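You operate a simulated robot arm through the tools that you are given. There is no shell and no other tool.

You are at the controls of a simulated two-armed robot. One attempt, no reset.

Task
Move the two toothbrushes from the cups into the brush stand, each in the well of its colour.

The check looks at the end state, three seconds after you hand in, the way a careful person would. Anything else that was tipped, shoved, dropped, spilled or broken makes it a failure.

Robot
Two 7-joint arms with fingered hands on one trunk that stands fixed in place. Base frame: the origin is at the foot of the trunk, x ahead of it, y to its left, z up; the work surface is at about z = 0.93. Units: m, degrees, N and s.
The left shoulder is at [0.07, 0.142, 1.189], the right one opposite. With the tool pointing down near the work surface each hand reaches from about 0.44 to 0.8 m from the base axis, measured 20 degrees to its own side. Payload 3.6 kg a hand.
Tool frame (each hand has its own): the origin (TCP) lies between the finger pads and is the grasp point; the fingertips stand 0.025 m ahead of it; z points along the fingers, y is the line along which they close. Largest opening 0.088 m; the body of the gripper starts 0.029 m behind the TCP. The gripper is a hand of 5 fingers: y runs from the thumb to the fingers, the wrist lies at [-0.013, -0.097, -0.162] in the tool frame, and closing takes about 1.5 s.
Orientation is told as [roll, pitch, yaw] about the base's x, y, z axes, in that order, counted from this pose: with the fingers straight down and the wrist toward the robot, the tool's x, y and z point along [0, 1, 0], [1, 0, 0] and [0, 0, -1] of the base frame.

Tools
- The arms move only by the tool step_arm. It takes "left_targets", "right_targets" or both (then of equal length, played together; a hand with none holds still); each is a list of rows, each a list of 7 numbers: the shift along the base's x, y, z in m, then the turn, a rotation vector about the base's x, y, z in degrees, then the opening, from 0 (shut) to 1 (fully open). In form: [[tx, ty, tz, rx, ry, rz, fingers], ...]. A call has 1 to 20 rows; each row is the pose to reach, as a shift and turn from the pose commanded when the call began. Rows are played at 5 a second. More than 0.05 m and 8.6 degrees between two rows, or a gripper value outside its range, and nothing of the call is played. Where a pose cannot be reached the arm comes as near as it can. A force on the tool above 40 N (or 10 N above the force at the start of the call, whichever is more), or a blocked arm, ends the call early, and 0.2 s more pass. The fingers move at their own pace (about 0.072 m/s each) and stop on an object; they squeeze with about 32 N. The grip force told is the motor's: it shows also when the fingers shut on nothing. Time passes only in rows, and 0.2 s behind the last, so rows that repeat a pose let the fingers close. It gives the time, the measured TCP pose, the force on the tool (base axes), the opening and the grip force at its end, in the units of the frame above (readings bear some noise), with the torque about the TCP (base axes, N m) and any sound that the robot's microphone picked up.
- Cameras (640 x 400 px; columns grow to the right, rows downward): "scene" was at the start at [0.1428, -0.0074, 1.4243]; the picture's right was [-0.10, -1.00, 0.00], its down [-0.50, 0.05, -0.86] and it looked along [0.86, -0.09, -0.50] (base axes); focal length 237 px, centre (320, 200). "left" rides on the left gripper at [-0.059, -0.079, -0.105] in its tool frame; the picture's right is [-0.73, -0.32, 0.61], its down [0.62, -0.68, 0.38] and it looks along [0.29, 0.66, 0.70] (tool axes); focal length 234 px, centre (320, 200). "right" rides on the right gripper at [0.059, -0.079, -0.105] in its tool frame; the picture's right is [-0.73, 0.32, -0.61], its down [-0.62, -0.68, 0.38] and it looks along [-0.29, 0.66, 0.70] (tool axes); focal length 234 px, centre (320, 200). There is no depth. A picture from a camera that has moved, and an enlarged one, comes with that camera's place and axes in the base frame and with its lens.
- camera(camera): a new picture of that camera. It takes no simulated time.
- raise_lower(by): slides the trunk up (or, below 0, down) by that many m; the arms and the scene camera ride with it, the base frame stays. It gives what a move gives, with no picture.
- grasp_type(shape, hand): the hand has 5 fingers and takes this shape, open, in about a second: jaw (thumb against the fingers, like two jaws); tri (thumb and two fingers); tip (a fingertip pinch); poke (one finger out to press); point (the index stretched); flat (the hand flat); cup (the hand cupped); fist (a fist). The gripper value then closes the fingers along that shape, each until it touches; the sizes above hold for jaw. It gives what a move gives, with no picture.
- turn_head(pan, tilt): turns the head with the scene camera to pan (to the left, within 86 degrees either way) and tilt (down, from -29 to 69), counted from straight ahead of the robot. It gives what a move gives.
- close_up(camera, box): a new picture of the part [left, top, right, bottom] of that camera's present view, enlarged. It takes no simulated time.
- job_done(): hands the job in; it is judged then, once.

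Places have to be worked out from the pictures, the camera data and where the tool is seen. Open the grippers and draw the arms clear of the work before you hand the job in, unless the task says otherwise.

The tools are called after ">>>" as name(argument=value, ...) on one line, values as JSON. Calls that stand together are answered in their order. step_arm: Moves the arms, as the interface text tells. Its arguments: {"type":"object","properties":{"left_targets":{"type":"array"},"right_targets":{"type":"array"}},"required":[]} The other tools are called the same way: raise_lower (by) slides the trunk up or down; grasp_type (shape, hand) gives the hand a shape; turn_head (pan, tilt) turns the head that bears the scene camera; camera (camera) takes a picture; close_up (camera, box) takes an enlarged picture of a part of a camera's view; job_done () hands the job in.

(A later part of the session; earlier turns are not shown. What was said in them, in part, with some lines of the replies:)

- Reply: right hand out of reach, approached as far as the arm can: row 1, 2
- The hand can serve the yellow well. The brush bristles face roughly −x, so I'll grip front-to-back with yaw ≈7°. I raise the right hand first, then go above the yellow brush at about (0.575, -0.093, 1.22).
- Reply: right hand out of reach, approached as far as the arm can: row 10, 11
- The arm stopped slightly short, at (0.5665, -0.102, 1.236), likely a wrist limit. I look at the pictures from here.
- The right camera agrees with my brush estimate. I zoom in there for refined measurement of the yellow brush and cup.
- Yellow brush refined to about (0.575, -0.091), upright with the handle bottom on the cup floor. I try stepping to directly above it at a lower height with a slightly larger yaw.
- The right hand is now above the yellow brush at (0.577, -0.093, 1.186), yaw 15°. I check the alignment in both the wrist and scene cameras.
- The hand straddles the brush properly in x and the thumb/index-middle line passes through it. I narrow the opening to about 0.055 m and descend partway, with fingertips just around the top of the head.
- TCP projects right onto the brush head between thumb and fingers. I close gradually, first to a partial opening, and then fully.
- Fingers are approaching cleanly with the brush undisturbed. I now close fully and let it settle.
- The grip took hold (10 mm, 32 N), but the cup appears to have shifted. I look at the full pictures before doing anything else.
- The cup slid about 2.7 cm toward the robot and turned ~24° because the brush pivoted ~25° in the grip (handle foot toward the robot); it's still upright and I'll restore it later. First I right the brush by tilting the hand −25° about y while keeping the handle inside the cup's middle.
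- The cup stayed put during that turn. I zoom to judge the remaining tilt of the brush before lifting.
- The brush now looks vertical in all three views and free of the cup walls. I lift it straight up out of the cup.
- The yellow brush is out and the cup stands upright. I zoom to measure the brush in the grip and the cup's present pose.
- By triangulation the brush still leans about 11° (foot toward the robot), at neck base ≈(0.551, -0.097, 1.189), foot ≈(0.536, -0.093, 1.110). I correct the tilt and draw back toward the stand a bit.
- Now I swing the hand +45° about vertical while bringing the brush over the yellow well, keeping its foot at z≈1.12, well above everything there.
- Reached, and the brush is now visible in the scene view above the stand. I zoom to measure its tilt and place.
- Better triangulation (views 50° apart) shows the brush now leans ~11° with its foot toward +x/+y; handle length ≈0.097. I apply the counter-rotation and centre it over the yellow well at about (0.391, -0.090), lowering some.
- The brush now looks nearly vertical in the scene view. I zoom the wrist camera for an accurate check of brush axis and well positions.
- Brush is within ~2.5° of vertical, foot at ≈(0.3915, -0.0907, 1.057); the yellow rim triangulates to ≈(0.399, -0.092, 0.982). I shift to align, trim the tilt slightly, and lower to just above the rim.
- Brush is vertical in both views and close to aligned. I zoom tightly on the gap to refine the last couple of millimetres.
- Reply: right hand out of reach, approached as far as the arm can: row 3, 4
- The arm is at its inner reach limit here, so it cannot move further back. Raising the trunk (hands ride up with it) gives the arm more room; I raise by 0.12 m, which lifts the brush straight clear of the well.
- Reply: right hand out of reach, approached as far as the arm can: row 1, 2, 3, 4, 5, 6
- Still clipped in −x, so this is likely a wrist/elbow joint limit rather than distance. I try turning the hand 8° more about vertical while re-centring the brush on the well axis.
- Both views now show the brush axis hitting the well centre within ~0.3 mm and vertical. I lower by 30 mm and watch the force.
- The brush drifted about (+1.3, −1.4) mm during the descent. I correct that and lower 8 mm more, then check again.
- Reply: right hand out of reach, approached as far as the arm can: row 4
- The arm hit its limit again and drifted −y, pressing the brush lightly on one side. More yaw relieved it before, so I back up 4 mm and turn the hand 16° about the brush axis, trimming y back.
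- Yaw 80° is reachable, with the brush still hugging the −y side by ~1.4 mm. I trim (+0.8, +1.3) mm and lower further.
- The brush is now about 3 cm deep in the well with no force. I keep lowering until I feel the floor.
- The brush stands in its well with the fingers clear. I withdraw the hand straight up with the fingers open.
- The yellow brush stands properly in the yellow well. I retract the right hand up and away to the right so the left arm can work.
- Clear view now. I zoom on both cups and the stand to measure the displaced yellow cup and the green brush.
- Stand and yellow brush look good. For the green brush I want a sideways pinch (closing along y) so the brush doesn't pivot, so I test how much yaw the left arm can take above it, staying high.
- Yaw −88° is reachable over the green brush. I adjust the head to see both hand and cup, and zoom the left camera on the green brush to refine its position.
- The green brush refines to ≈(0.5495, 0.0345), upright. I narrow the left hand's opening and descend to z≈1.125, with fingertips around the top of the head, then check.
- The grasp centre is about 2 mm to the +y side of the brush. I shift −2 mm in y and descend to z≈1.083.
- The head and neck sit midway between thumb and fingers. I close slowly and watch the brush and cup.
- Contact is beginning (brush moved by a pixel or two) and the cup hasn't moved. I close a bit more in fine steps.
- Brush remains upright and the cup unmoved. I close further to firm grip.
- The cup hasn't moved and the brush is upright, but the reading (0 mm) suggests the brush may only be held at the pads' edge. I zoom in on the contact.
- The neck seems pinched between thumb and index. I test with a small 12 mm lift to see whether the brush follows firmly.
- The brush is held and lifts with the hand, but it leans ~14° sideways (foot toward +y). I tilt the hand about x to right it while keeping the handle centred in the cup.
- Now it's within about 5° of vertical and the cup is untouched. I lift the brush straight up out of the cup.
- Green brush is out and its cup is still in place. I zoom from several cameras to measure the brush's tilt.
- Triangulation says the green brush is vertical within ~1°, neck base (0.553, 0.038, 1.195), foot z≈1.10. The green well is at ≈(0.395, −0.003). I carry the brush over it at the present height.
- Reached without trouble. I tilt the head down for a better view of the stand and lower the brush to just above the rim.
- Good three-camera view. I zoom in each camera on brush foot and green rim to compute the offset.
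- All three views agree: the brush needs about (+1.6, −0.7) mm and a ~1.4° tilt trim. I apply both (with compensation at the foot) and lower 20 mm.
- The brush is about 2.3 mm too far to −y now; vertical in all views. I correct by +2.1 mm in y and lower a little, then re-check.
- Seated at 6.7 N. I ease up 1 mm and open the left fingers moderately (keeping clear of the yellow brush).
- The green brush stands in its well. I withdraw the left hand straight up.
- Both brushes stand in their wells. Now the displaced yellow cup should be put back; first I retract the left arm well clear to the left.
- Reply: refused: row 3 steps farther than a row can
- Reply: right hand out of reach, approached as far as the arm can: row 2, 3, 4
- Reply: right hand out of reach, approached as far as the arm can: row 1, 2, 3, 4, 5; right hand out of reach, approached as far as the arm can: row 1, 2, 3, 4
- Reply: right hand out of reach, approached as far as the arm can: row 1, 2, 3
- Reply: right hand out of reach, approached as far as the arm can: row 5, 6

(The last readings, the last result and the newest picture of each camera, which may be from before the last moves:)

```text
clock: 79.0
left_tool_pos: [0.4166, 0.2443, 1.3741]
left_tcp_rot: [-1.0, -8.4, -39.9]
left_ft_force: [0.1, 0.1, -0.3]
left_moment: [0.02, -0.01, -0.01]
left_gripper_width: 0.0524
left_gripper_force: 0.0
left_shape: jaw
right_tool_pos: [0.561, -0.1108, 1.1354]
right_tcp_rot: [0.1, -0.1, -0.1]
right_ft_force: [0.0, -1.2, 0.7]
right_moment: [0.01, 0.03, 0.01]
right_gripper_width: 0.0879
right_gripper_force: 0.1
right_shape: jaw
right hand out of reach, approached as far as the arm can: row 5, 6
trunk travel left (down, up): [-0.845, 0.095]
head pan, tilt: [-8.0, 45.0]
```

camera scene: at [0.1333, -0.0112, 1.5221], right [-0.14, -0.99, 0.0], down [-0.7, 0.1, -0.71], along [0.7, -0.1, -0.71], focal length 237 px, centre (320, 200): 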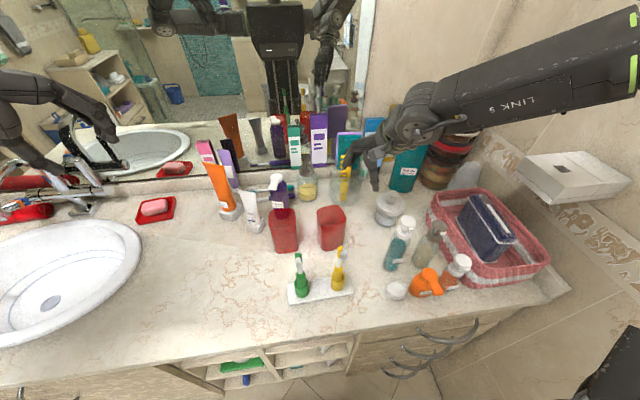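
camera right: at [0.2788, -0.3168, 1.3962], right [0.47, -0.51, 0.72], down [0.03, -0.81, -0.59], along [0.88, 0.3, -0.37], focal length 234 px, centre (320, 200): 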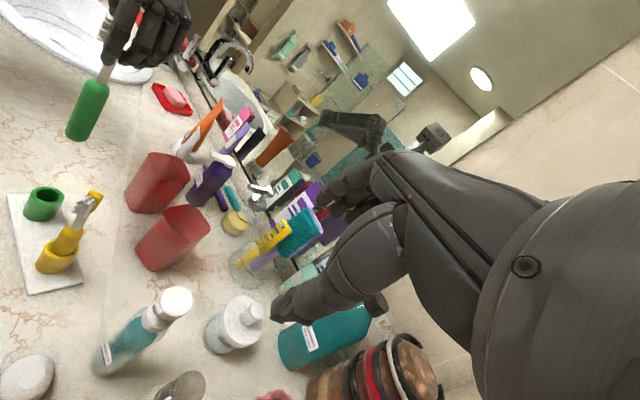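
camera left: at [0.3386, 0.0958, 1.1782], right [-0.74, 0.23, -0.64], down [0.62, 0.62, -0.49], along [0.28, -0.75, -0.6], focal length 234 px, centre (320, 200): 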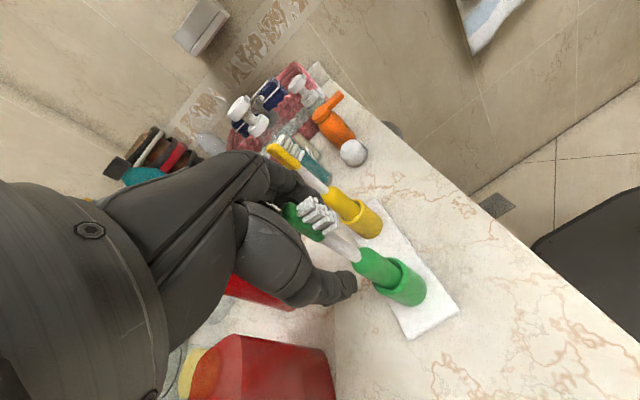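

Yaw 0 is just out of reach for the right arm there. The left arm with yaw −67°→−90° should suit (it managed −90° nearby). I retract the right arm first.

>>> step_arm(right_targets=[[-0.005, -0.01, 0.02, 0, 0, 5, 1], [-0.01, -0.03, 0.04, 0, 0, 10, 1], [-0.02, -0.06, 0.06, 0, 0, 15, 1], [-0.035, -0.1, 0.07, 0, 0, 20, 1], [-0.05, -0.14, 0.07, 0, 0, 25, 1], [-0.065, -0.18, 0.07, 0, 0, 28, 1]])

>>> camera(camera="scene")

>>> camera(camera="right")

```text
clock: 80.4
left_tool_pos: [0.416, 0.2432, 1.3747]
left_tcp_rot: [-0.8, -8.4, -39.9]
left_ft_force: [0.0, -0.3, 0.8]
left_moment: [0.0, -0.01, -0.01]
left_gripper_width: 0.0526
left_gripper_force: 0.0
left_shape: jaw
right_tool_pos: [0.4932, -0.2921, 1.2027]
right_tcp_rot: [0.1, 0.0, 28.1]
right_ft_force: [-0.5, 0.4, 0.0]
right_moment: [0.0, -0.02, 0.03]
right_gripper_width: 0.0879
right_gripper_force: 0.1
right_shape: jaw
trunk travel left (down, up): [-0.845, 0.095]
head pan, tilt: [-8.0, 45.0]
```

```text
taken
camera scene: at [0.1323, -0.0119, 1.5222], right [-0.14, -0.99, 0.0], down [-0.7, 0.1, -0.71], along [0.7, -0.1, -0.71], focal length 237 px, centre (320, 200)
```

scene: 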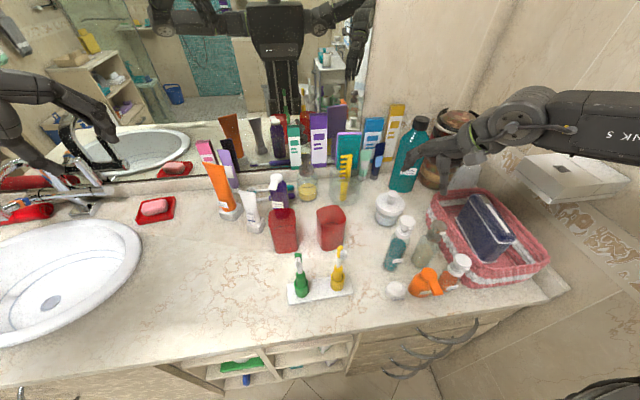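

```text
taken
camera right: at [0.3966, -0.2778, 1.3088], right [0.63, -0.49, 0.6], down [-0.31, -0.87, -0.39], along [0.72, 0.05, -0.7], focal length 234 px, centre (320, 200)
```

right: 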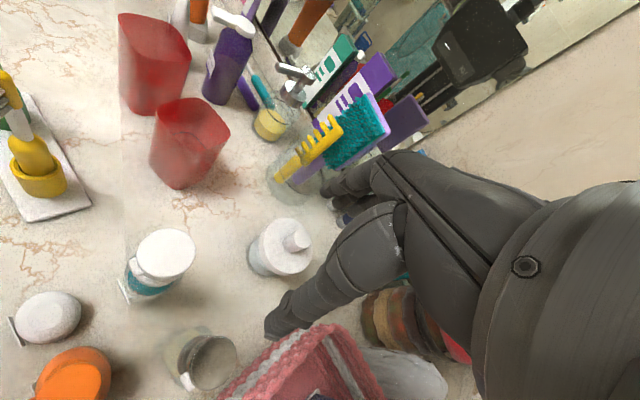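

Right arm is parked clear with a good side view of the yellow cup. Now I level the left hand and bring it above the yellow cup, staying high over the brushes.

>>> step_arm(left_targets=[[0.01, -0.02, -0.005, 3, 2.9, 0, 0.8], [0.02, -0.04, -0.01, 6.1, 5.85, 0, 1], [0.03, -0.06, -0.015, 6.1, 5.85, 0, 1]])

>>> step_arm(left_targets=[[0.015, -0.03, -0.003, 0, 0, -4, 1], [0.03, -0.06, -0.006, 0, 0, -8, 1], [0.045, -0.09, -0.01, 0, 0, -12, 1], [0.06, -0.12, -0.013, 0, 0, -16, 1], [0.072, -0.15, -0.016, 0, 0, -20, 1], [0.082, -0.18, -0.02, 0, 0, -24, 1], [0.09, -0.21, -0.02, 0, 0, -27.4, 1], [0.095, -0.24, -0.02, 0, 0, -27.4, 1], [0.095, -0.265, -0.02, 0, 0, -27.4, 1], [0.095, -0.281, -0.02, 0, 0, -27.4, 1]])

>>> camera(camera="left")

>>> camera(camera="scene")

```text
clock: 81.2
left_tool_pos: [0.4478, 0.1844, 1.3588]
left_tcp_rot: [0.0, 0.0, -40.1]
left_ft_force: [-0.2, 0.0, 0.6]
left_moment: [0.0, 0.03, -0.01]
left_gripper_width: 0.0876
left_gripper_force: 0.0
left_shape: jaw
right_tool_pos: [0.4959, -0.2895, 1.2031]
right_tcp_rot: [0.0, 0.1, 28.0]
right_ft_force: [-0.2, -1.0, 0.5]
right_moment: [-0.01, -0.02, 0.01]
right_gripper_width: 0.0881
right_gripper_force: 0.1
right_shape: jaw
trunk travel left (down, up): [-0.845, 0.095]
head pan, tilt: [-8.0, 45.0]
```

```text
clock: 83.4
left_tool_pos: [0.5432, -0.1, 1.3403]
left_tcp_rot: [0.1, 0.2, -67.3]
left_ft_force: [0.6, 0.2, -0.4]
left_moment: [-0.02, 0.01, 0.02]
left_gripper_width: 0.0875
left_gripper_force: 0.1
left_shape: jaw
right_tool_pos: [0.496, -0.2918, 1.2033]
right_tcp_rot: [0.1, 0.0, 27.8]
right_ft_force: [-0.4, -0.4, 0.0]
right_moment: [0.0, 0.0, 0.04]
right_gripper_width: 0.0877
right_gripper_force: 0.1
right_shape: jaw
trunk travel left (down, up): [-0.845, 0.095]
head pan, tilt: [-8.0, 45.0]
```

```text
taken
camera left: at [0.4575, -0.0499, 1.4463], right [-0.79, 0.02, -0.61], down [0.31, 0.87, -0.38], along [0.52, -0.49, -0.7], focal length 234 px, centre (320, 200)
```

left: 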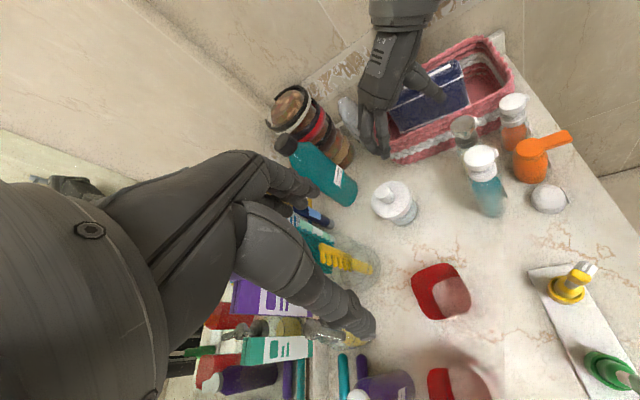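

```text
taken
camera scene: at [0.1335, -0.0107, 1.5221], right [-0.14, -0.99, 0.0], down [-0.7, 0.1, -0.71], along [0.7, -0.1, -0.71], focal length 237 px, centre (320, 200)
```

scene: 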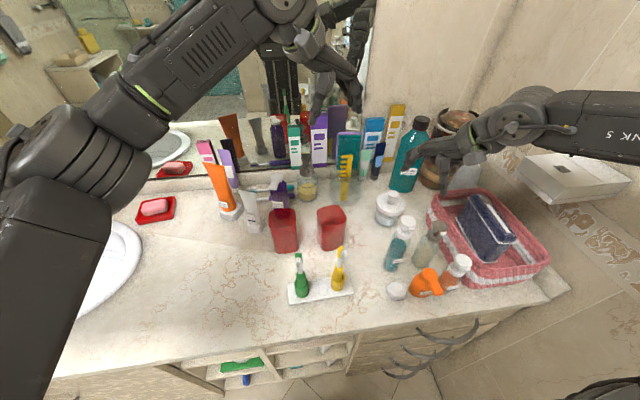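

The left hand is above the yellow cup. I zoom in to measure the cup's centre and angle from directly above.

>>> close_up(camera="left", box=[392, 250, 488, 330])

>>> close_up(camera="left", box=[400, 330, 528, 400])

>>> close_up(camera="right", box=[100, 0, 260, 200])

```text
5.00 times, centred on (440, 290) of left
camera zoom: at [0.4575, -0.0499, 1.4463], right [-0.79, 0.02, -0.61], down [0.31, 0.87, -0.38], along [0.52, -0.49, -0.7], focal length 1171 px, centre (-280, -250)
```

zoom: 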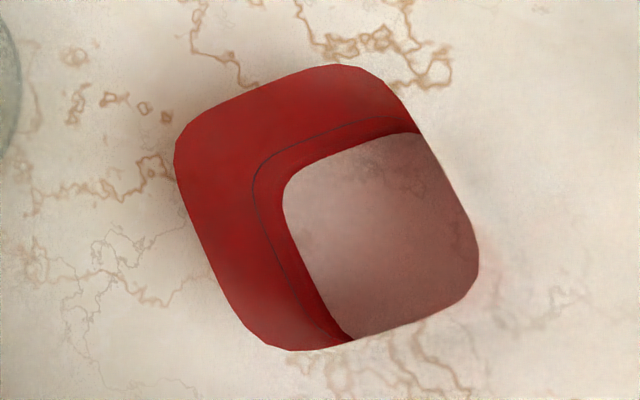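

```text
5.00 times, centred on (464, 365) of left
camera zoom: at [0.4575, -0.0499, 1.4463], right [-0.79, 0.02, -0.61], down [0.31, 0.87, -0.38], along [0.52, -0.49, -0.7], focal length 1171 px, centre (-400, -625)
```

zoom: 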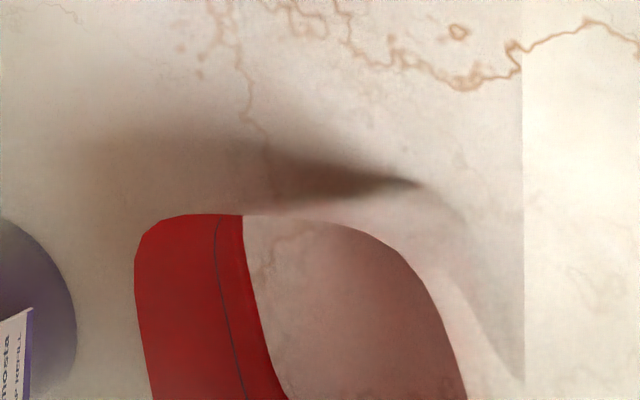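

```text
2.00 times, centred on (180, 100) of right
camera zoom: at [0.3978, -0.2763, 1.3087], right [0.63, -0.49, 0.61], down [-0.31, -0.87, -0.38], along [0.72, 0.05, -0.7], focal length 468 px, centre (600, 400)
```

zoom: 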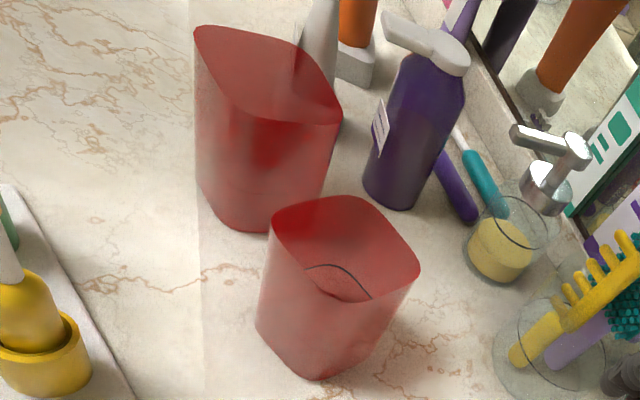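

Edge-by-edge measurement gives cup yaw ≈ +14.5° and centre ≈(0.5395, −0.1005) in this hand's frame, rim width ≈70 mm. I turn the hand to −75.5° and descend, fully open, to just above the rim.

>>> step_arm(left_targets=[[-0.003, -0.0005, -0.03, 0, 0, -4, 1], [-0.003, -0.0005, -0.07, 0, 0, -8.2, 1], [-0.003, -0.0005, -0.11, 0, 0, -8.2, 1], [-0.003, -0.0005, -0.15, 0, 0, -8.2, 1], [-0.003, -0.0005, -0.19, 0, 0, -8.2, 1], [-0.003, -0.0005, -0.22, 0, 0, -8.2, 1], [-0.003, -0.0005, -0.235, 0, 0, -8.2, 1], [-0.003, -0.0005, -0.235, 0, 0, -8.2, 1]])

>>> camera(camera="scene")

>>> close_up(camera="scene", box=[272, 180, 384, 250])

>>> camera(camera="left")

>>> close_up(camera="right", box=[100, 0, 260, 200])

```text
clock: 85.2
left_tool_pos: [0.5384, -0.097, 1.1044]
left_tcp_rot: [0.1, 0.2, -75.5]
left_ft_force: [-0.4, 0.3, 0.3]
left_moment: [0.03, 0.01, -0.04]
left_gripper_width: 0.0873
left_gripper_force: 0.1
left_shape: jaw
right_tool_pos: [0.4951, -0.2917, 1.203]
right_tcp_rot: [0.1, 0.1, 27.9]
right_ft_force: [-0.1, -0.1, -0.3]
right_moment: [0.04, -0.04, -0.01]
right_gripper_width: 0.0879
right_gripper_force: 0.0
right_shape: jaw
trunk travel left (down, up): [-0.845, 0.095]
head pan, tilt: [-8.0, 45.0]
```

```text
taken
camera scene: at [0.1335, -0.0099, 1.5221], right [-0.14, -0.99, 0.0], down [-0.7, 0.1, -0.71], along [0.7, -0.1, -0.71], focal length 237 px, centre (320, 200)
```

scene: 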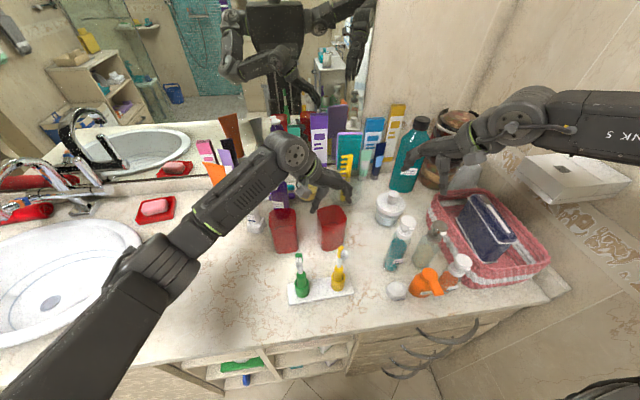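

```text
5.71 times, centred on (328, 215) of scene
camera zoom: at [0.1335, -0.0099, 1.5221], right [-0.14, -0.99, 0.0], down [-0.7, 0.1, -0.71], along [0.7, -0.1, -0.71], focal length 1356 px, centre (274, 114)
```

zoom: 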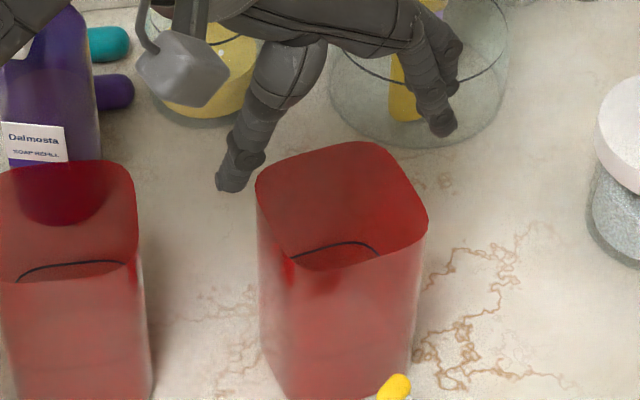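

```text
taken
camera left: at [0.461, -0.0361, 1.2104], right [-0.78, 0.13, -0.61], down [0.43, 0.82, -0.38], along [0.45, -0.56, -0.7], focal length 234 px, centre (320, 200)
```

left: 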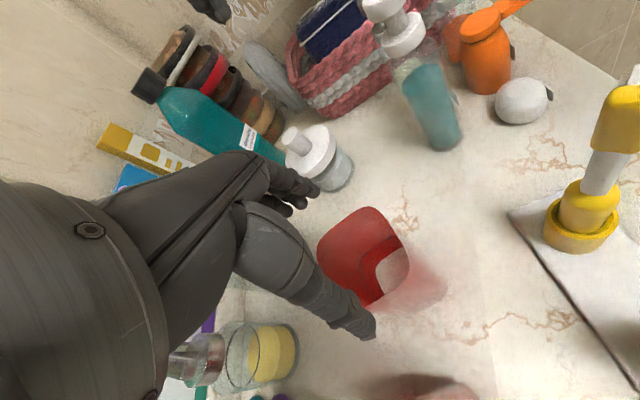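

```text
2.00 times, centred on (180, 100) of right
camera zoom: at [0.3978, -0.2757, 1.3088], right [0.63, -0.49, 0.61], down [-0.31, -0.87, -0.38], along [0.72, 0.05, -0.7], focal length 468 px, centre (600, 400)
```

zoom: 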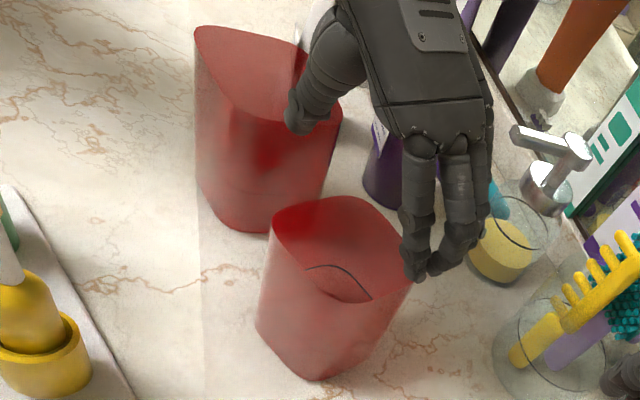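

Fingers straddle the cup; I estimate the hand should shift ~2.5 mm to −y for equal clearance. I do that and lower the tips to about 1 cm below the rim, watching forces.

>>> step_arm(left_targets=[[0.0, -0.0025, 0.0, 0, 0, 0, 1], [0.0, -0.0025, -0.012, 0, 0, 0, 1], [0.0, -0.0025, -0.024, 0, 0, 0, 1], [0.0, -0.0025, -0.034, 0, 0, 0, 1], [0.0, -0.0025, -0.044, 0, 0, 0, 1]])

>>> close_up(camera="scene", box=[272, 180, 384, 250])

>>> close_up(camera="left", box=[260, 160, 440, 350])

>>> close_up(camera="right", box=[140, 60, 268, 200])

```text
clock: 86.4
left_tool_pos: [0.5393, -0.0995, 1.0598]
left_tcp_rot: [0.1, 0.1, -75.4]
left_ft_force: [0.1, -0.4, 0.4]
left_moment: [0.01, 0.01, 0.03]
left_gripper_width: 0.088
left_gripper_force: 0.0
left_shape: jaw
right_tool_pos: [0.4951, -0.291, 1.2034]
right_tcp_rot: [0.1, 0.1, 27.9]
right_ft_force: [-0.7, 0.1, -0.5]
right_moment: [-0.01, -0.03, -0.01]
right_gripper_width: 0.0878
right_gripper_force: 0.0
right_shape: jaw
trunk travel left (down, up): [-0.845, 0.095]
head pan, tilt: [-8.0, 45.0]
```

```text
5.71 times, centred on (328, 215) of scene
camera zoom: at [0.1336, -0.0099, 1.5221], right [-0.14, -0.99, 0.0], down [-0.7, 0.1, -0.71], along [0.7, -0.1, -0.71], focal length 1356 px, centre (274, 114)
```

zoom: 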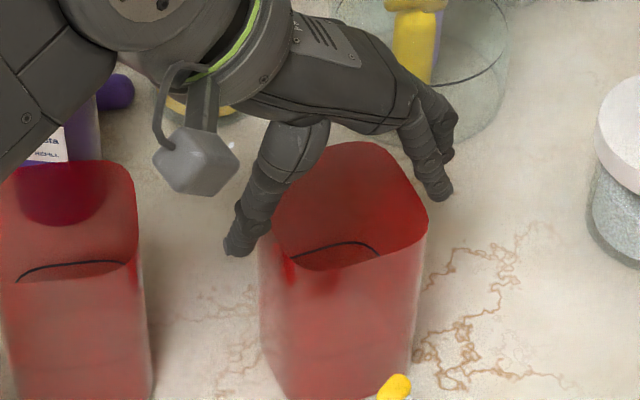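

```text
2.11 times, centred on (350, 255) of left
camera zoom: at [0.4617, -0.0386, 1.165], right [-0.78, 0.13, -0.61], down [0.43, 0.82, -0.38], along [0.45, -0.56, -0.7], focal length 493 px, centre (257, 84)
```

zoom: 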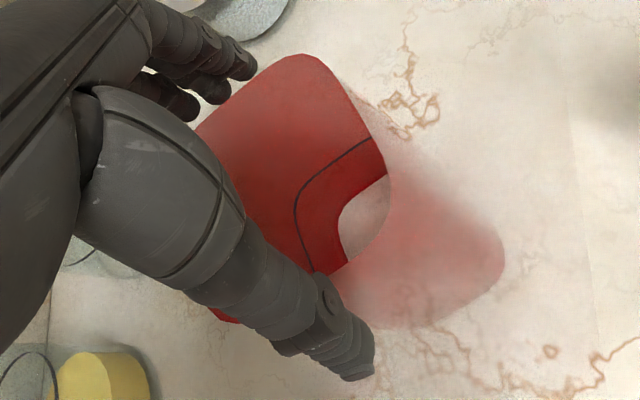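

```text
2.86 times, centred on (204, 130) of right
camera zoom: at [0.3979, -0.2757, 1.3088], right [0.63, -0.49, 0.61], down [-0.31, -0.87, -0.38], along [0.72, 0.05, -0.7], focal length 669 px, centre (651, 400)
```

zoom: 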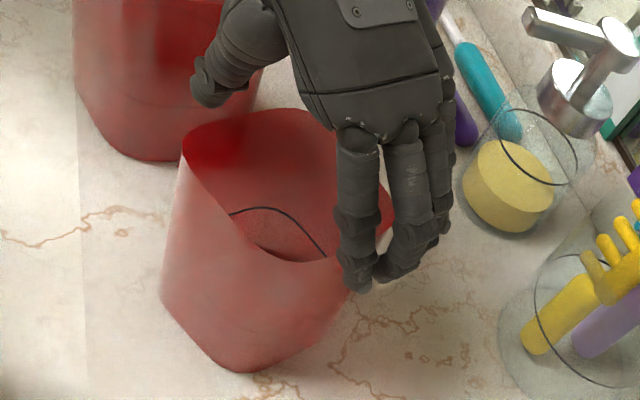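

Clear on both sides, no contact. I lower another 20 mm and close slowly onto the cup's faces.

>>> step_arm(left_targets=[[0, 0, -0.01, 0, 0, 0, 1], [0, 0, -0.02, 0, 0, 0, 1], [0, 0, -0.02, 0, 0, 0, 0.95], [0, 0, -0.02, 0, 0, 0, 0.9], [0, 0, -0.02, 0, 0, 0, 0.87], [0, 0, -0.02, 0, 0, 0, 0.87]])

>>> close_up(camera="scene", box=[272, 180, 384, 250])

>>> close_up(camera="right", box=[140, 60, 268, 200])

>>> close_up(camera="left", box=[260, 160, 440, 350])

```text
clock: 87.8
left_tool_pos: [0.5382, -0.0998, 1.0405]
left_tcp_rot: [0.0, 0.0, -75.6]
left_ft_force: [0.9, -1.6, 3.1]
left_moment: [-0.02, -0.03, -0.03]
left_gripper_width: 0.0762
left_gripper_force: 0.1
left_shape: jaw
right_tool_pos: [0.4951, -0.2915, 1.2029]
right_tcp_rot: [0.1, 0.0, 27.9]
right_ft_force: [0.0, -0.2, 0.0]
right_moment: [0.0, 0.01, -0.04]
right_gripper_width: 0.0881
right_gripper_force: 0.0
right_shape: jaw
trunk travel left (down, up): [-0.845, 0.095]
head pan, tilt: [-8.0, 45.0]
```

```text
5.71 times, centred on (328, 215) of scene
camera zoom: at [0.1331, -0.0102, 1.5221], right [-0.14, -0.99, 0.0], down [-0.7, 0.1, -0.71], along [0.7, -0.1, -0.71], focal length 1356 px, centre (274, 114)
```

zoom: 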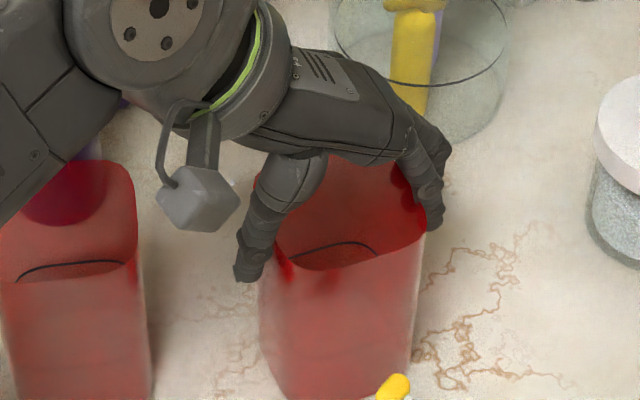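

```text
2.86 times, centred on (204, 130) of right
camera zoom: at [0.3974, -0.276, 1.3089], right [0.63, -0.49, 0.61], down [-0.31, -0.87, -0.38], along [0.72, 0.05, -0.7], focal length 669 px, centre (651, 400)
```

zoom: 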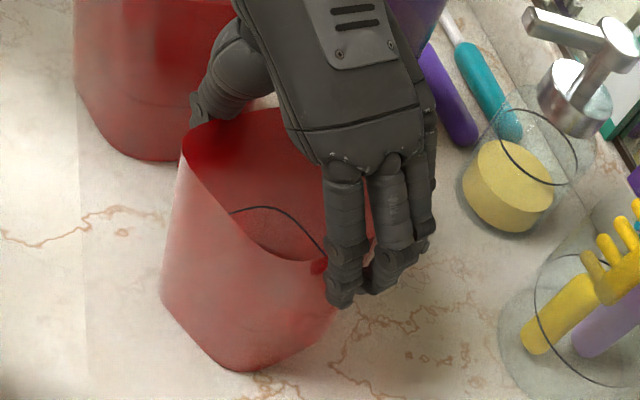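

```text
2.11 times, centred on (350, 255) of left
camera zoom: at [0.461, -0.0387, 1.1457], right [-0.78, 0.13, -0.61], down [0.43, 0.82, -0.38], along [0.45, -0.56, -0.7], focal length 493 px, centre (257, 84)
```

zoom: 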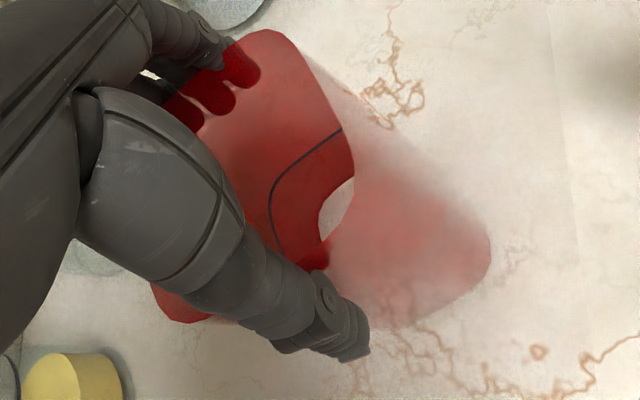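

A small 3 N upward force appears, perhaps light contact with the tapered faces. I raise 3 mm and continue closing gently.

>>> step_arm(left_targets=[[0, 0, 0.003, 0, 0, 0, 0.87], [0, 0, 0.003, 0, 0, 0, 0.84], [0, 0, 0.003, 0, 0, 0, 0.81], [0, 0, 0.003, 0, 0, 0, 0.81]])

>>> close_up(camera="scene", box=[272, 180, 384, 250])

>>> close_up(camera="right", box=[140, 60, 268, 200])

```text
clock: 88.8
left_tool_pos: [0.5388, -0.1003, 1.0431]
left_tcp_rot: [0.0, 0.1, -75.6]
left_ft_force: [-1.4, 0.2, -2.3]
left_moment: [-0.03, 0.01, 0.01]
left_gripper_width: 0.0716
left_gripper_force: 0.2
left_shape: jaw
right_tool_pos: [0.4958, -0.2918, 1.2032]
right_tcp_rot: [0.1, 0.1, 28.0]
right_ft_force: [-0.4, 0.0, 0.7]
right_moment: [-0.02, 0.0, 0.02]
right_gripper_width: 0.088
right_gripper_force: 0.1
right_shape: jaw
trunk travel left (down, up): [-0.845, 0.095]
head pan, tilt: [-8.0, 45.0]
```

```text
5.71 times, centred on (328, 215) of scene
camera zoom: at [0.1337, -0.0098, 1.522], right [-0.14, -0.99, 0.0], down [-0.7, 0.1, -0.71], along [0.7, -0.1, -0.71], focal length 1356 px, centre (274, 114)
```

zoom: 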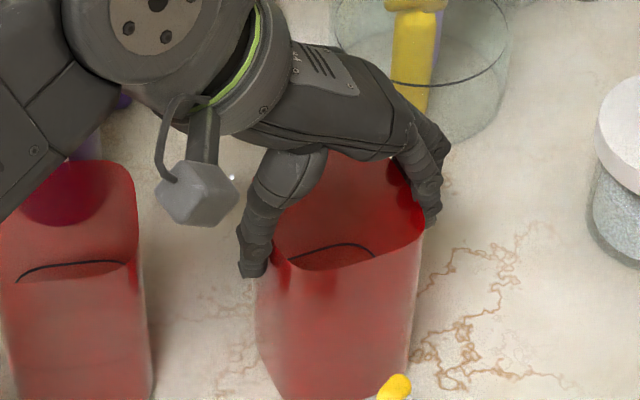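

```text
2.86 times, centred on (204, 130) of right
camera zoom: at [0.3979, -0.2756, 1.3088], right [0.63, -0.49, 0.61], down [-0.31, -0.87, -0.38], along [0.71, 0.05, -0.7], focal length 669 px, centre (651, 400)
```

zoom: 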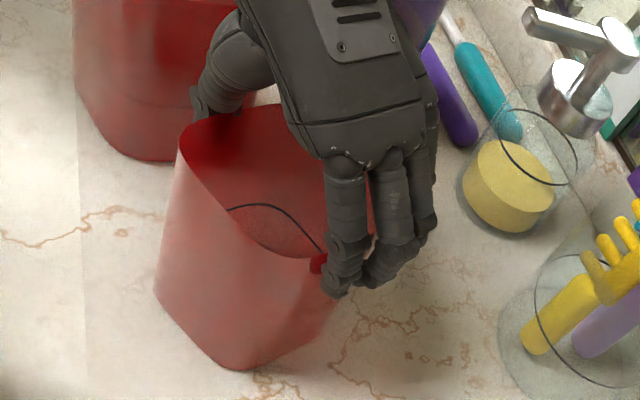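

Both sides now touch the cup. I close a bit further for a firm hold.

>>> step_arm(left_targets=[[0, 0, 0, 0, 0, 0, 0.78], [0, 0, 0, 0, 0, 0, 0.74], [0, 0, 0, 0, 0, 0, 0.7], [0, 0, 0, 0, 0, 0, 0.7]])

>>> close_up(camera="scene", box=[272, 180, 384, 260])

>>> close_up(camera="right", box=[140, 60, 268, 200])

```text
clock: 89.8
left_tool_pos: [0.5381, -0.0994, 1.0432]
left_tcp_rot: [0.1, 0.1, -75.5]
left_ft_force: [0.2, -0.4, 1.0]
left_moment: [-0.05, -0.06, -0.04]
left_gripper_width: 0.0647
left_gripper_force: 32.1
left_shape: jaw
right_tool_pos: [0.4943, -0.2919, 1.2042]
right_tcp_rot: [0.1, 0.2, 28.0]
right_ft_force: [0.0, -0.4, 0.2]
right_moment: [0.0, -0.03, 0.02]
right_gripper_width: 0.0879
right_gripper_force: 0.1
right_shape: jaw
trunk travel left (down, up): [-0.845, 0.095]
head pan, tilt: [-8.0, 45.0]
```

```text
5.00 times, centred on (328, 220) of scene
camera zoom: at [0.1336, -0.01, 1.5221], right [-0.14, -0.99, 0.0], down [-0.7, 0.1, -0.71], along [0.7, -0.1, -0.71], focal length 1186 px, centre (280, 100)
```

zoom: 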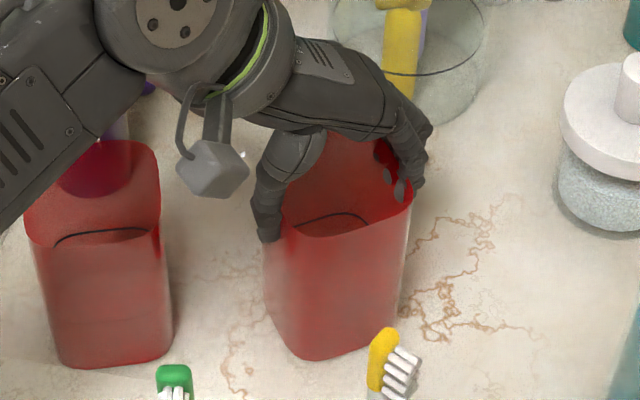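

```text
2.86 times, centred on (204, 130) of right
camera zoom: at [0.3979, -0.2758, 1.3088], right [0.63, -0.49, 0.61], down [-0.31, -0.87, -0.38], along [0.72, 0.05, -0.7], focal length 669 px, centre (651, 400)
```

zoom: 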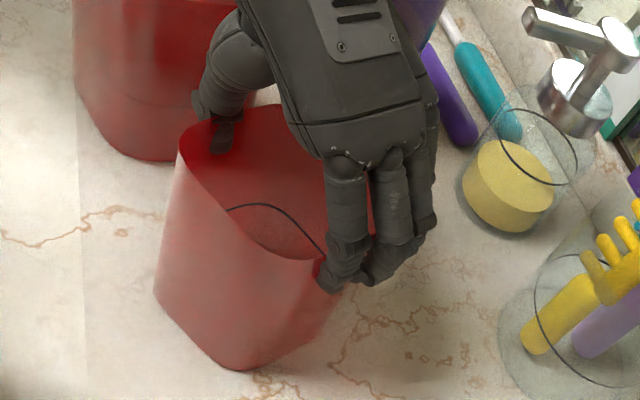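

Firm grip (32 N at 65 mm). I lift 5 mm, then move +28 mm in x while turning −14.5° to the original orientation, keeping it just above the counter.

>>> step_arm(left_targets=[[0, 0, 0.003, 0, 0, 0, 0.7], [0, 0, 0.006, 0, 0, 0, 0.7], [0.004, 0.0003, 0.006, 0, 0, -2.4, 0.7], [0.009, 0.0005, 0.006, 0, 0, -4.8, 0.7], [0.014, 0.0008, 0.006, 0, 0, -7.2, 0.7], [0.019, 0.001, 0.006, 0, 0, -9.6, 0.7], [0.024, 0.0012, 0.006, 0, 0, -12, 0.7], [0.0285, 0.0015, 0.006, 0, 0, -14.5, 0.7], [0.0285, 0.0015, 0.006, 0, 0, -14.5, 0.7]])

>>> close_up(camera="scene", box=[256, 170, 384, 260])

>>> close_up(camera="right", box=[140, 40, 300, 200])

>>> camera(camera="left")

```text
clock: 91.8
left_tool_pos: [0.5673, -0.0992, 1.0495]
left_tcp_rot: [0.0, 0.0, -90.1]
left_ft_force: [0.4, -0.2, -1.8]
left_moment: [-0.02, 0.0, -0.01]
left_gripper_width: 0.0648
left_gripper_force: 32.3
left_shape: jaw
right_tool_pos: [0.4955, -0.2918, 1.2034]
right_tcp_rot: [0.1, 0.1, 27.9]
right_ft_force: [0.4, 0.2, 0.3]
right_moment: [0.0, 0.05, -0.02]
right_gripper_width: 0.0878
right_gripper_force: 0.0
right_shape: jaw
trunk travel left (down, up): [-0.845, 0.095]
head pan, tilt: [-8.0, 45.0]
```

```text
4.44 times, centred on (320, 215) of scene
camera zoom: at [0.1338, -0.0098, 1.522], right [-0.14, -0.99, 0.0], down [-0.7, 0.1, -0.71], along [0.7, -0.1, -0.71], focal length 1055 px, centre (320, 133)
```

zoom: 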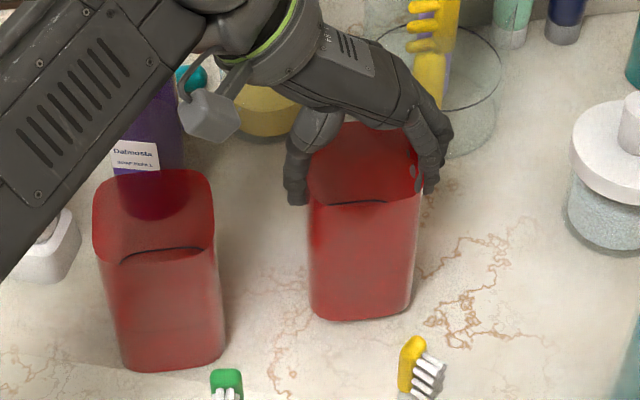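

```text
2.50 times, centred on (220, 120) of right
camera zoom: at [0.3981, -0.2757, 1.3087], right [0.63, -0.49, 0.61], down [-0.31, -0.87, -0.38], along [0.71, 0.05, -0.7], focal length 585 px, centre (570, 400)
```

zoom: 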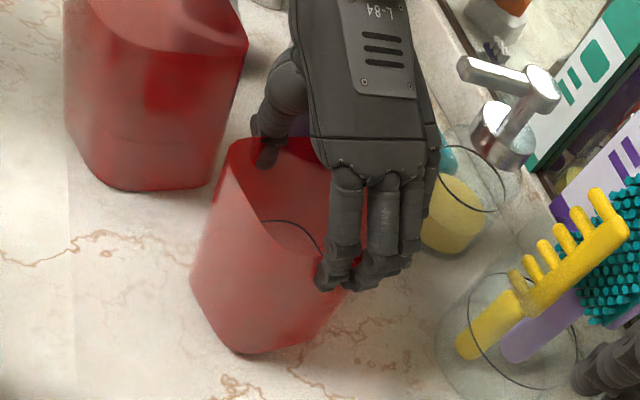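

```text
taken
camera left: at [0.5079, -0.02, 1.1552], right [-0.73, 0.32, -0.61], down [0.62, 0.68, -0.38], along [0.29, -0.66, -0.7], focal length 234 px, centre (320, 200)
```

left: 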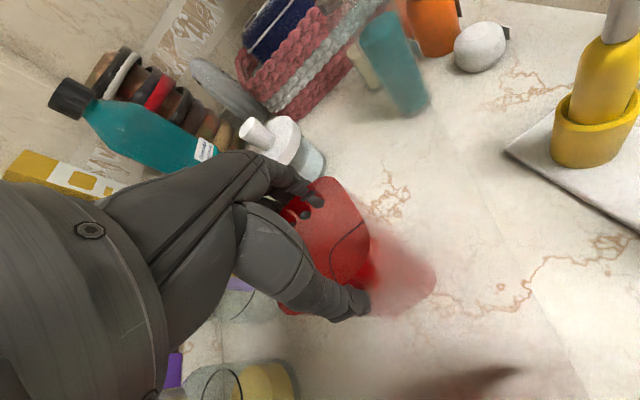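

The cup moved cleanly and is now oriented like the other one. I lower it gently to the counter.

>>> step_arm(left_targets=[[0, 0, -0.002, 0, 0, 0, 0.7], [0, 0, -0.004, 0, 0, 0, 0.7], [0, 0, -0.005, 0, 0, 0, 0.7]])

```text
clock: 92.6
left_tool_pos: [0.5679, -0.0985, 1.0449]
left_tcp_rot: [0.1, 0.0, -90.0]
left_ft_force: [-0.6, -0.5, -2.0]
left_moment: [-0.01, -0.01, 0.01]
left_gripper_width: 0.0649
left_gripper_force: 32.2
left_shape: jaw
right_tool_pos: [0.4958, -0.2913, 1.2034]
right_tcp_rot: [0.1, 0.0, 27.9]
right_ft_force: [0.0, 0.0, 0.2]
right_moment: [0.0, 0.01, 0.01]
right_gripper_width: 0.0875
right_gripper_force: 0.1
right_shape: jaw
trunk travel left (down, up): [-0.845, 0.095]
head pan, tilt: [-8.0, 45.0]
```

Still carrying the cup's weight (−2 N). I go down in 1 mm steps until it rests.

>>> step_arm(left_targets=[[0, 0, -0.001, 0, 0, 0, 0.7], [0, 0, -0.002, 0, 0, 0, 0.7]])

```text
clock: 93.2
left_tool_pos: [0.5673, -0.0986, 1.0442]
left_tcp_rot: [0.1, 0.0, -90.1]
left_ft_force: [-0.6, 0.2, 1.5]
left_moment: [-0.11, -0.05, -0.01]
left_gripper_width: 0.0647
left_gripper_force: 32.0
left_shape: jaw
right_tool_pos: [0.4943, -0.291, 1.2037]
right_tcp_rot: [0.0, 0.0, 27.9]
right_ft_force: [0.1, 0.2, 0.0]
right_moment: [0.0, -0.01, 0.0]
right_gripper_width: 0.0879
right_gripper_force: 0.0
right_shape: jaw
trunk travel left (down, up): [-0.845, 0.095]
head pan, tilt: [-8.0, 45.0]
```

The cup is resting (+1.5 N). Before releasing, I check its position from the bottom edge in the scene view.

>>> close_up(camera="scene", box=[256, 190, 368, 260])

>>> close_up(camera="right", box=[140, 40, 300, 200])

```text
5.71 times, centred on (312, 225) of scene
camera zoom: at [0.133, -0.0098, 1.5222], right [-0.14, -0.99, 0.0], down [-0.7, 0.1, -0.71], along [0.7, -0.1, -0.71], focal length 1356 px, centre (366, 57)
```

zoom: 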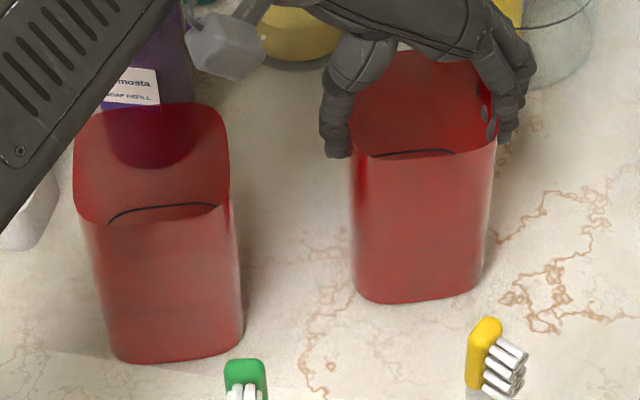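

```text
2.50 times, centred on (220, 120) of right
camera zoom: at [0.3973, -0.2756, 1.309], right [0.63, -0.49, 0.61], down [-0.31, -0.87, -0.38], along [0.72, 0.05, -0.7], focal length 585 px, centre (570, 400)
```

zoom: 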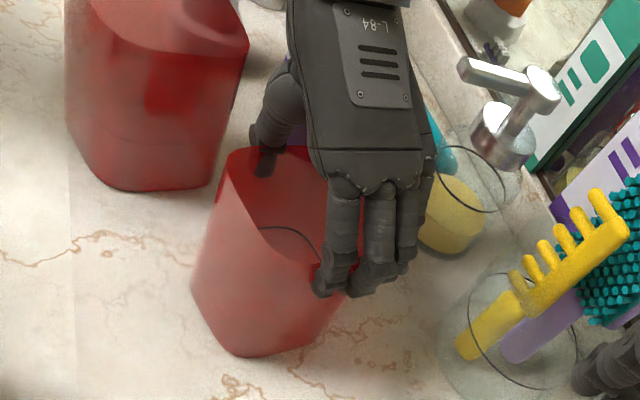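

Position matches the original within ~2 mm and the faces are aligned. I release slowly and then lift straight up.

>>> step_arm(left_targets=[[0, 0, 0, 0, 0, 0, 0.78], [0, 0, 0, 0, 0, 0, 0.84], [0, 0, 0, 0, 0, 0, 0.9], [0, 0, 0, 0, 0, 0, 1.0], [0, 0, 0, 0, 0, 0, 1.0]])

>>> close_up(camera="scene", box=[256, 190, 368, 260])

>>> close_up(camera="left", box=[260, 140, 460, 340])

>>> close_up(camera="right", box=[140, 40, 300, 200])

```text
clock: 94.4
left_tool_pos: [0.5675, -0.0981, 1.0412]
left_tcp_rot: [0.1, 0.1, -90.2]
left_ft_force: [0.7, 0.4, 0.6]
left_moment: [-0.02, 0.04, -0.02]
left_gripper_width: 0.0878
left_gripper_force: 0.1
left_shape: jaw
right_tool_pos: [0.4949, -0.2906, 1.2038]
right_tcp_rot: [0.1, 0.0, 28.0]
right_ft_force: [0.1, 0.5, -1.1]
right_moment: [0.02, -0.01, 0.0]
right_gripper_width: 0.0881
right_gripper_force: 0.1
right_shape: jaw
trunk travel left (down, up): [-0.845, 0.095]
head pan, tilt: [-8.0, 45.0]
```

```text
5.71 times, centred on (312, 225) of scene
camera zoom: at [0.1332, -0.0097, 1.5221], right [-0.14, -0.99, 0.0], down [-0.7, 0.1, -0.71], along [0.7, -0.1, -0.71], focal length 1356 px, centre (366, 57)
```

zoom: 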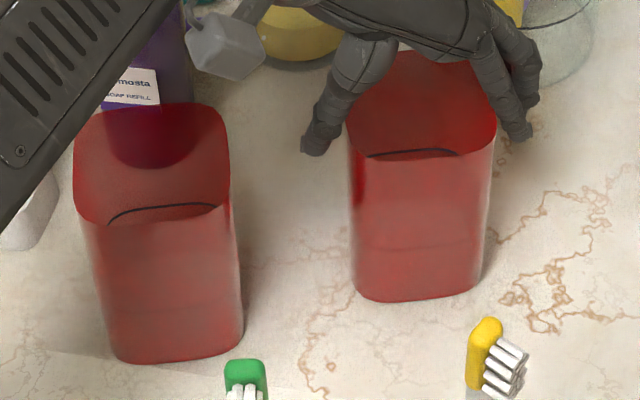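

```text
2.00 times, centred on (360, 240) of left
camera zoom: at [0.5081, -0.0202, 1.1486], right [-0.73, 0.32, -0.61], down [0.62, 0.68, -0.38], along [0.29, -0.66, -0.7], focal length 468 px, centre (240, 120)
```

zoom: 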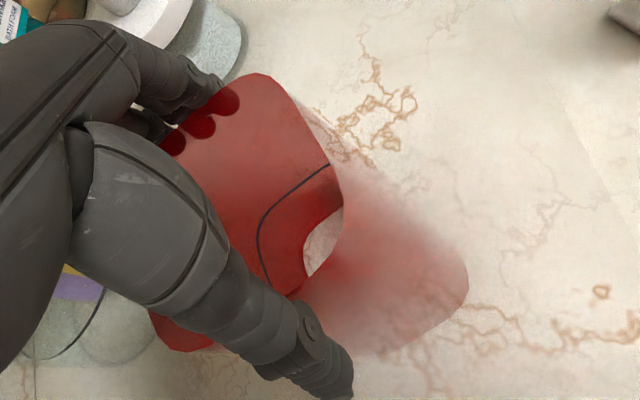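

```text
2.50 times, centred on (220, 120) of right
camera zoom: at [0.3976, -0.2756, 1.3089], right [0.63, -0.49, 0.61], down [-0.31, -0.87, -0.38], along [0.72, 0.05, -0.7], focal length 585 px, centre (570, 400)
```

zoom: 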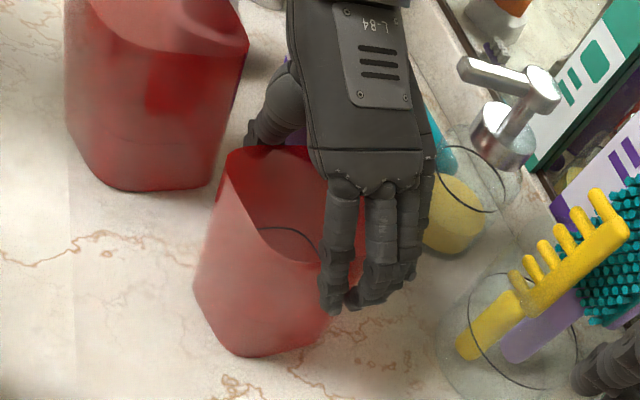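

Released, and the cup stands upright. I lift the left hand straight up, clear of the cup.

>>> step_arm(left_targets=[[0, 0, 0.01, 0, 0, 0, 1], [0, 0, 0.025, 0, 0, 0, 1], [0, 0, 0.045, 0, 0, 0, 1], [0, 0, 0.075, 0, 0, 0, 1], [0, 0, 0.11, 0, 0, 0, 1], [0, 0, 0.15, 0, 0, 0, 1], [0, 0, 0.19, 0, 0, 0, 1], [0, 0, 0.23, 0, 0, 0, 1], [0, 0, 0.27, 0, 0, 0, 1]])

>>> camera(camera="scene")

```text
clock: 96.4
left_tool_pos: [0.5661, -0.0991, 1.314]
left_tcp_rot: [0.0, 0.0, -90.0]
left_ft_force: [0.6, 0.1, 0.6]
left_moment: [0.01, 0.02, 0.01]
left_gripper_width: 0.0876
left_gripper_force: 0.0
left_shape: jaw
right_tool_pos: [0.4953, -0.2916, 1.2031]
right_tcp_rot: [0.1, 0.0, 28.0]
right_ft_force: [-0.3, 0.6, 0.1]
right_moment: [0.02, -0.03, -0.03]
right_gripper_width: 0.0881
right_gripper_force: 0.1
right_shape: jaw
trunk travel left (down, up): [-0.845, 0.095]
head pan, tilt: [-8.0, 45.0]
```

```text
taken
camera scene: at [0.1321, -0.0105, 1.5221], right [-0.14, -0.99, 0.0], down [-0.7, 0.1, -0.71], along [0.7, -0.1, -0.71], focal length 237 px, centre (320, 200)
```

scene: 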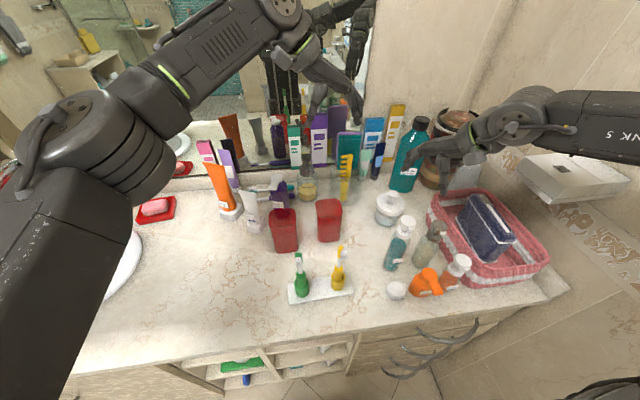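

Now I draw the left arm back to the left side along a high path.

>>> step_arm(left_targets=[[0.0, 0.025, 0.02, 0, 0, 4, 1], [-0.005, 0.055, 0.035, 0, 0, 8, 1], [-0.015, 0.085, 0.045, 0, 0, 12, 1], [-0.03, 0.115, 0.045, 0, 0, 17, 1], [-0.045, 0.145, 0.045, 0, 0, 22, 1], [-0.06, 0.175, 0.045, 0, 0, 27, 1], [-0.075, 0.205, 0.045, 0, 0, 32, 1], [-0.09, 0.235, 0.045, 0, 0, 37, 1], [-0.105, 0.265, 0.045, 0, 0, 42, 1], [-0.115, 0.295, 0.045, 0, 0, 48, 1], [-0.12, 0.32, 0.045, 0, 0, 54, 1]])

>>> step_arm(right_targets=[[-0.01, -0.02, 0.02, 0, 0, 0, 1], [-0.02, -0.04, 0.04, 0, 0, 0, 1], [-0.03, -0.05, 0.05, 0, 0, -5, 1]])

>>> camera(camera="scene")

```text
clock: 98.8
left_tool_pos: [0.4468, 0.2238, 1.3573]
left_tcp_rot: [0.1, -0.1, -35.9]
left_ft_force: [0.6, 0.0, 0.2]
left_moment: [0.01, -0.02, 0.02]
left_gripper_width: 0.0877
left_gripper_force: 0.1
left_shape: jaw
right_tool_pos: [0.4948, -0.2905, 1.2044]
right_tcp_rot: [0.0, -0.1, 27.9]
right_ft_force: [0.3, 0.5, 1.3]
right_moment: [-0.03, 0.01, 0.02]
right_gripper_width: 0.0878
right_gripper_force: 0.0
right_shape: jaw
trunk travel left (down, up): [-0.845, 0.095]
head pan, tilt: [-8.0, 45.0]
```

```text
clock: 99.6
left_tool_pos: [0.4456, 0.2225, 1.3588]
left_tcp_rot: [0.1, 0.0, -36.1]
left_ft_force: [-1.0, 0.1, -0.3]
left_moment: [-0.04, 0.0, 0.03]
left_gripper_width: 0.0882
left_gripper_force: 0.0
left_shape: jaw
right_tool_pos: [0.4639, -0.3418, 1.2549]
right_tcp_rot: [0.0, 0.1, 22.9]
right_ft_force: [-0.2, -0.4, -0.5]
right_moment: [0.05, 0.03, 0.02]
right_gripper_width: 0.0881
right_gripper_force: 0.0
right_shape: jaw
right hand out of reach, approached as far as the arm can: row 1, 2
trunk travel left (down, up): [-0.845, 0.095]
head pan, tilt: [-8.0, 45.0]
```

```text
taken
camera scene: at [0.1318, -0.0091, 1.5222], right [-0.14, -0.99, 0.0], down [-0.7, 0.1, -0.71], along [0.7, -0.1, -0.71], focal length 237 px, centre (320, 200)
```

scene: 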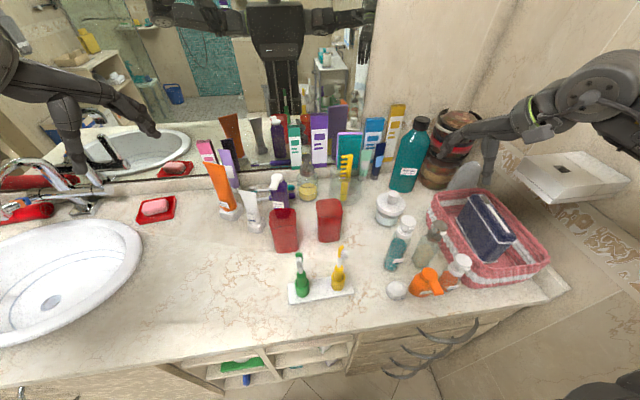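

Both arms are clear. I now verify the cup against its original place, and check stand and brushes closely.

>>> close_up(camera="scene", box=[256, 190, 368, 260])

>>> close_up(camera="scene", box=[272, 235, 368, 305])

>>> camera(camera="left")

>>> camera(camera="right")

```text
5.71 times, centred on (312, 225) of scene
camera zoom: at [0.1318, -0.0091, 1.5222], right [-0.14, -0.99, 0.0], down [-0.7, 0.1, -0.71], along [0.7, -0.1, -0.71], focal length 1356 px, centre (366, 57)
```

zoom: 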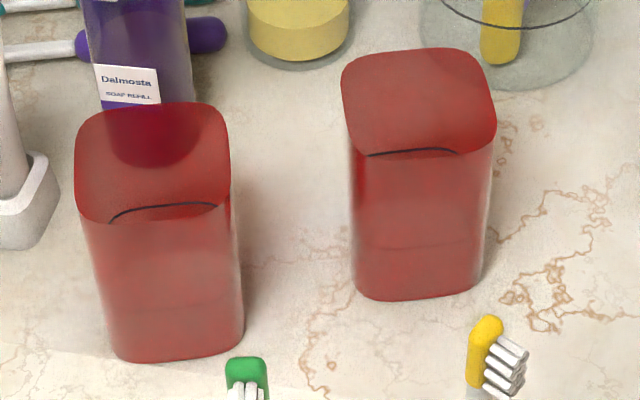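

```text
5.71 times, centred on (320, 270) of scene
camera zoom: at [0.1318, -0.0091, 1.5222], right [-0.14, -0.99, 0.0], down [-0.7, 0.1, -0.71], along [0.7, -0.1, -0.71], focal length 1356 px, centre (320, -200)
```

zoom: 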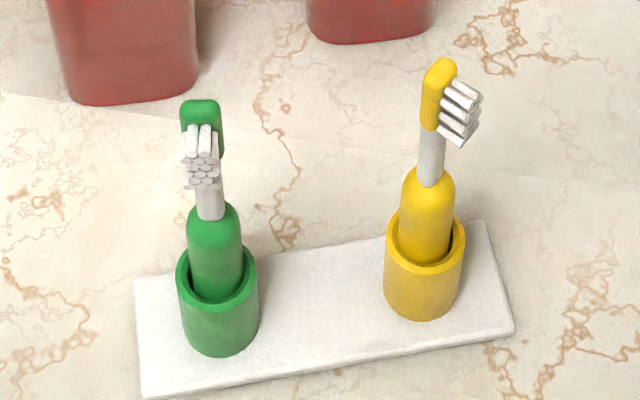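

```text
taken
camera left: at [0.3473, 0.2212, 1.4631], right [-0.69, -0.4, -0.61], down [-0.18, 0.91, -0.38], along [0.7, -0.15, -0.7], focal length 234 px, centre (320, 200)
```

left: 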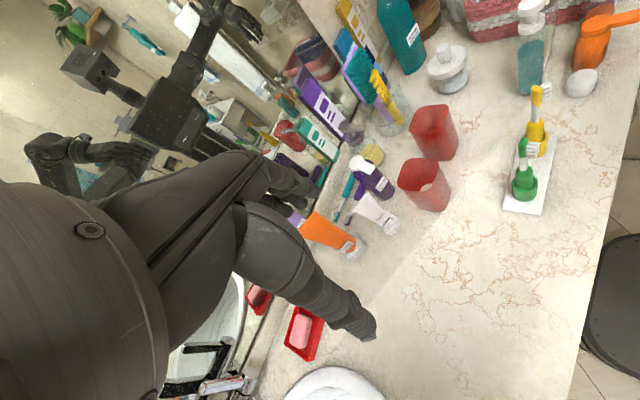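

```text
taken
camera right: at [0.3681, -0.318, 1.3603], right [0.58, -0.54, 0.61], down [-0.39, -0.84, -0.38], along [0.72, -0.01, -0.7], focal length 234 px, centre (320, 200)
```

right: 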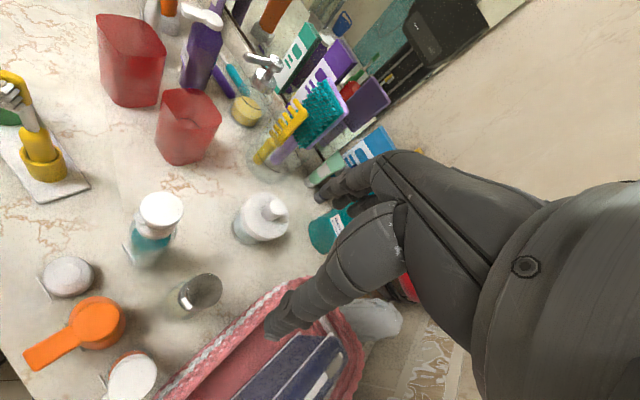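

All checks out: both brushes are fully seated in the wells of their own colour. The yellow cup is back within ~2–3 mm and ~2° of its original place, and the stand and everything else is undisturbed. The grippers are open and both arms clear, so I hand in the job.

>>> job_done()

```text
The job is handed in.
```

Both toothbrushes are in the stand: the green one in the green well, the yellow one in the yellow well, each lowered until it met the bottom. I handed the job in with the grippers open and the arms clear.

**Yellow cup shoved:** When I first gripped the yellow brush, it pivoted in my fingers and pushed its cup about 3 cm toward the robot, turning it roughly 15°. The cup stayed upright. Once both brushes were in, I picked up the empty cup and put it back within about 2–3 mm and 2° of where it started, measured from the camera pictures.

The stand and the green cup measured as unmoved within a few millimetres. The last pictures show nothing tipped, dropped, spilled or broken.
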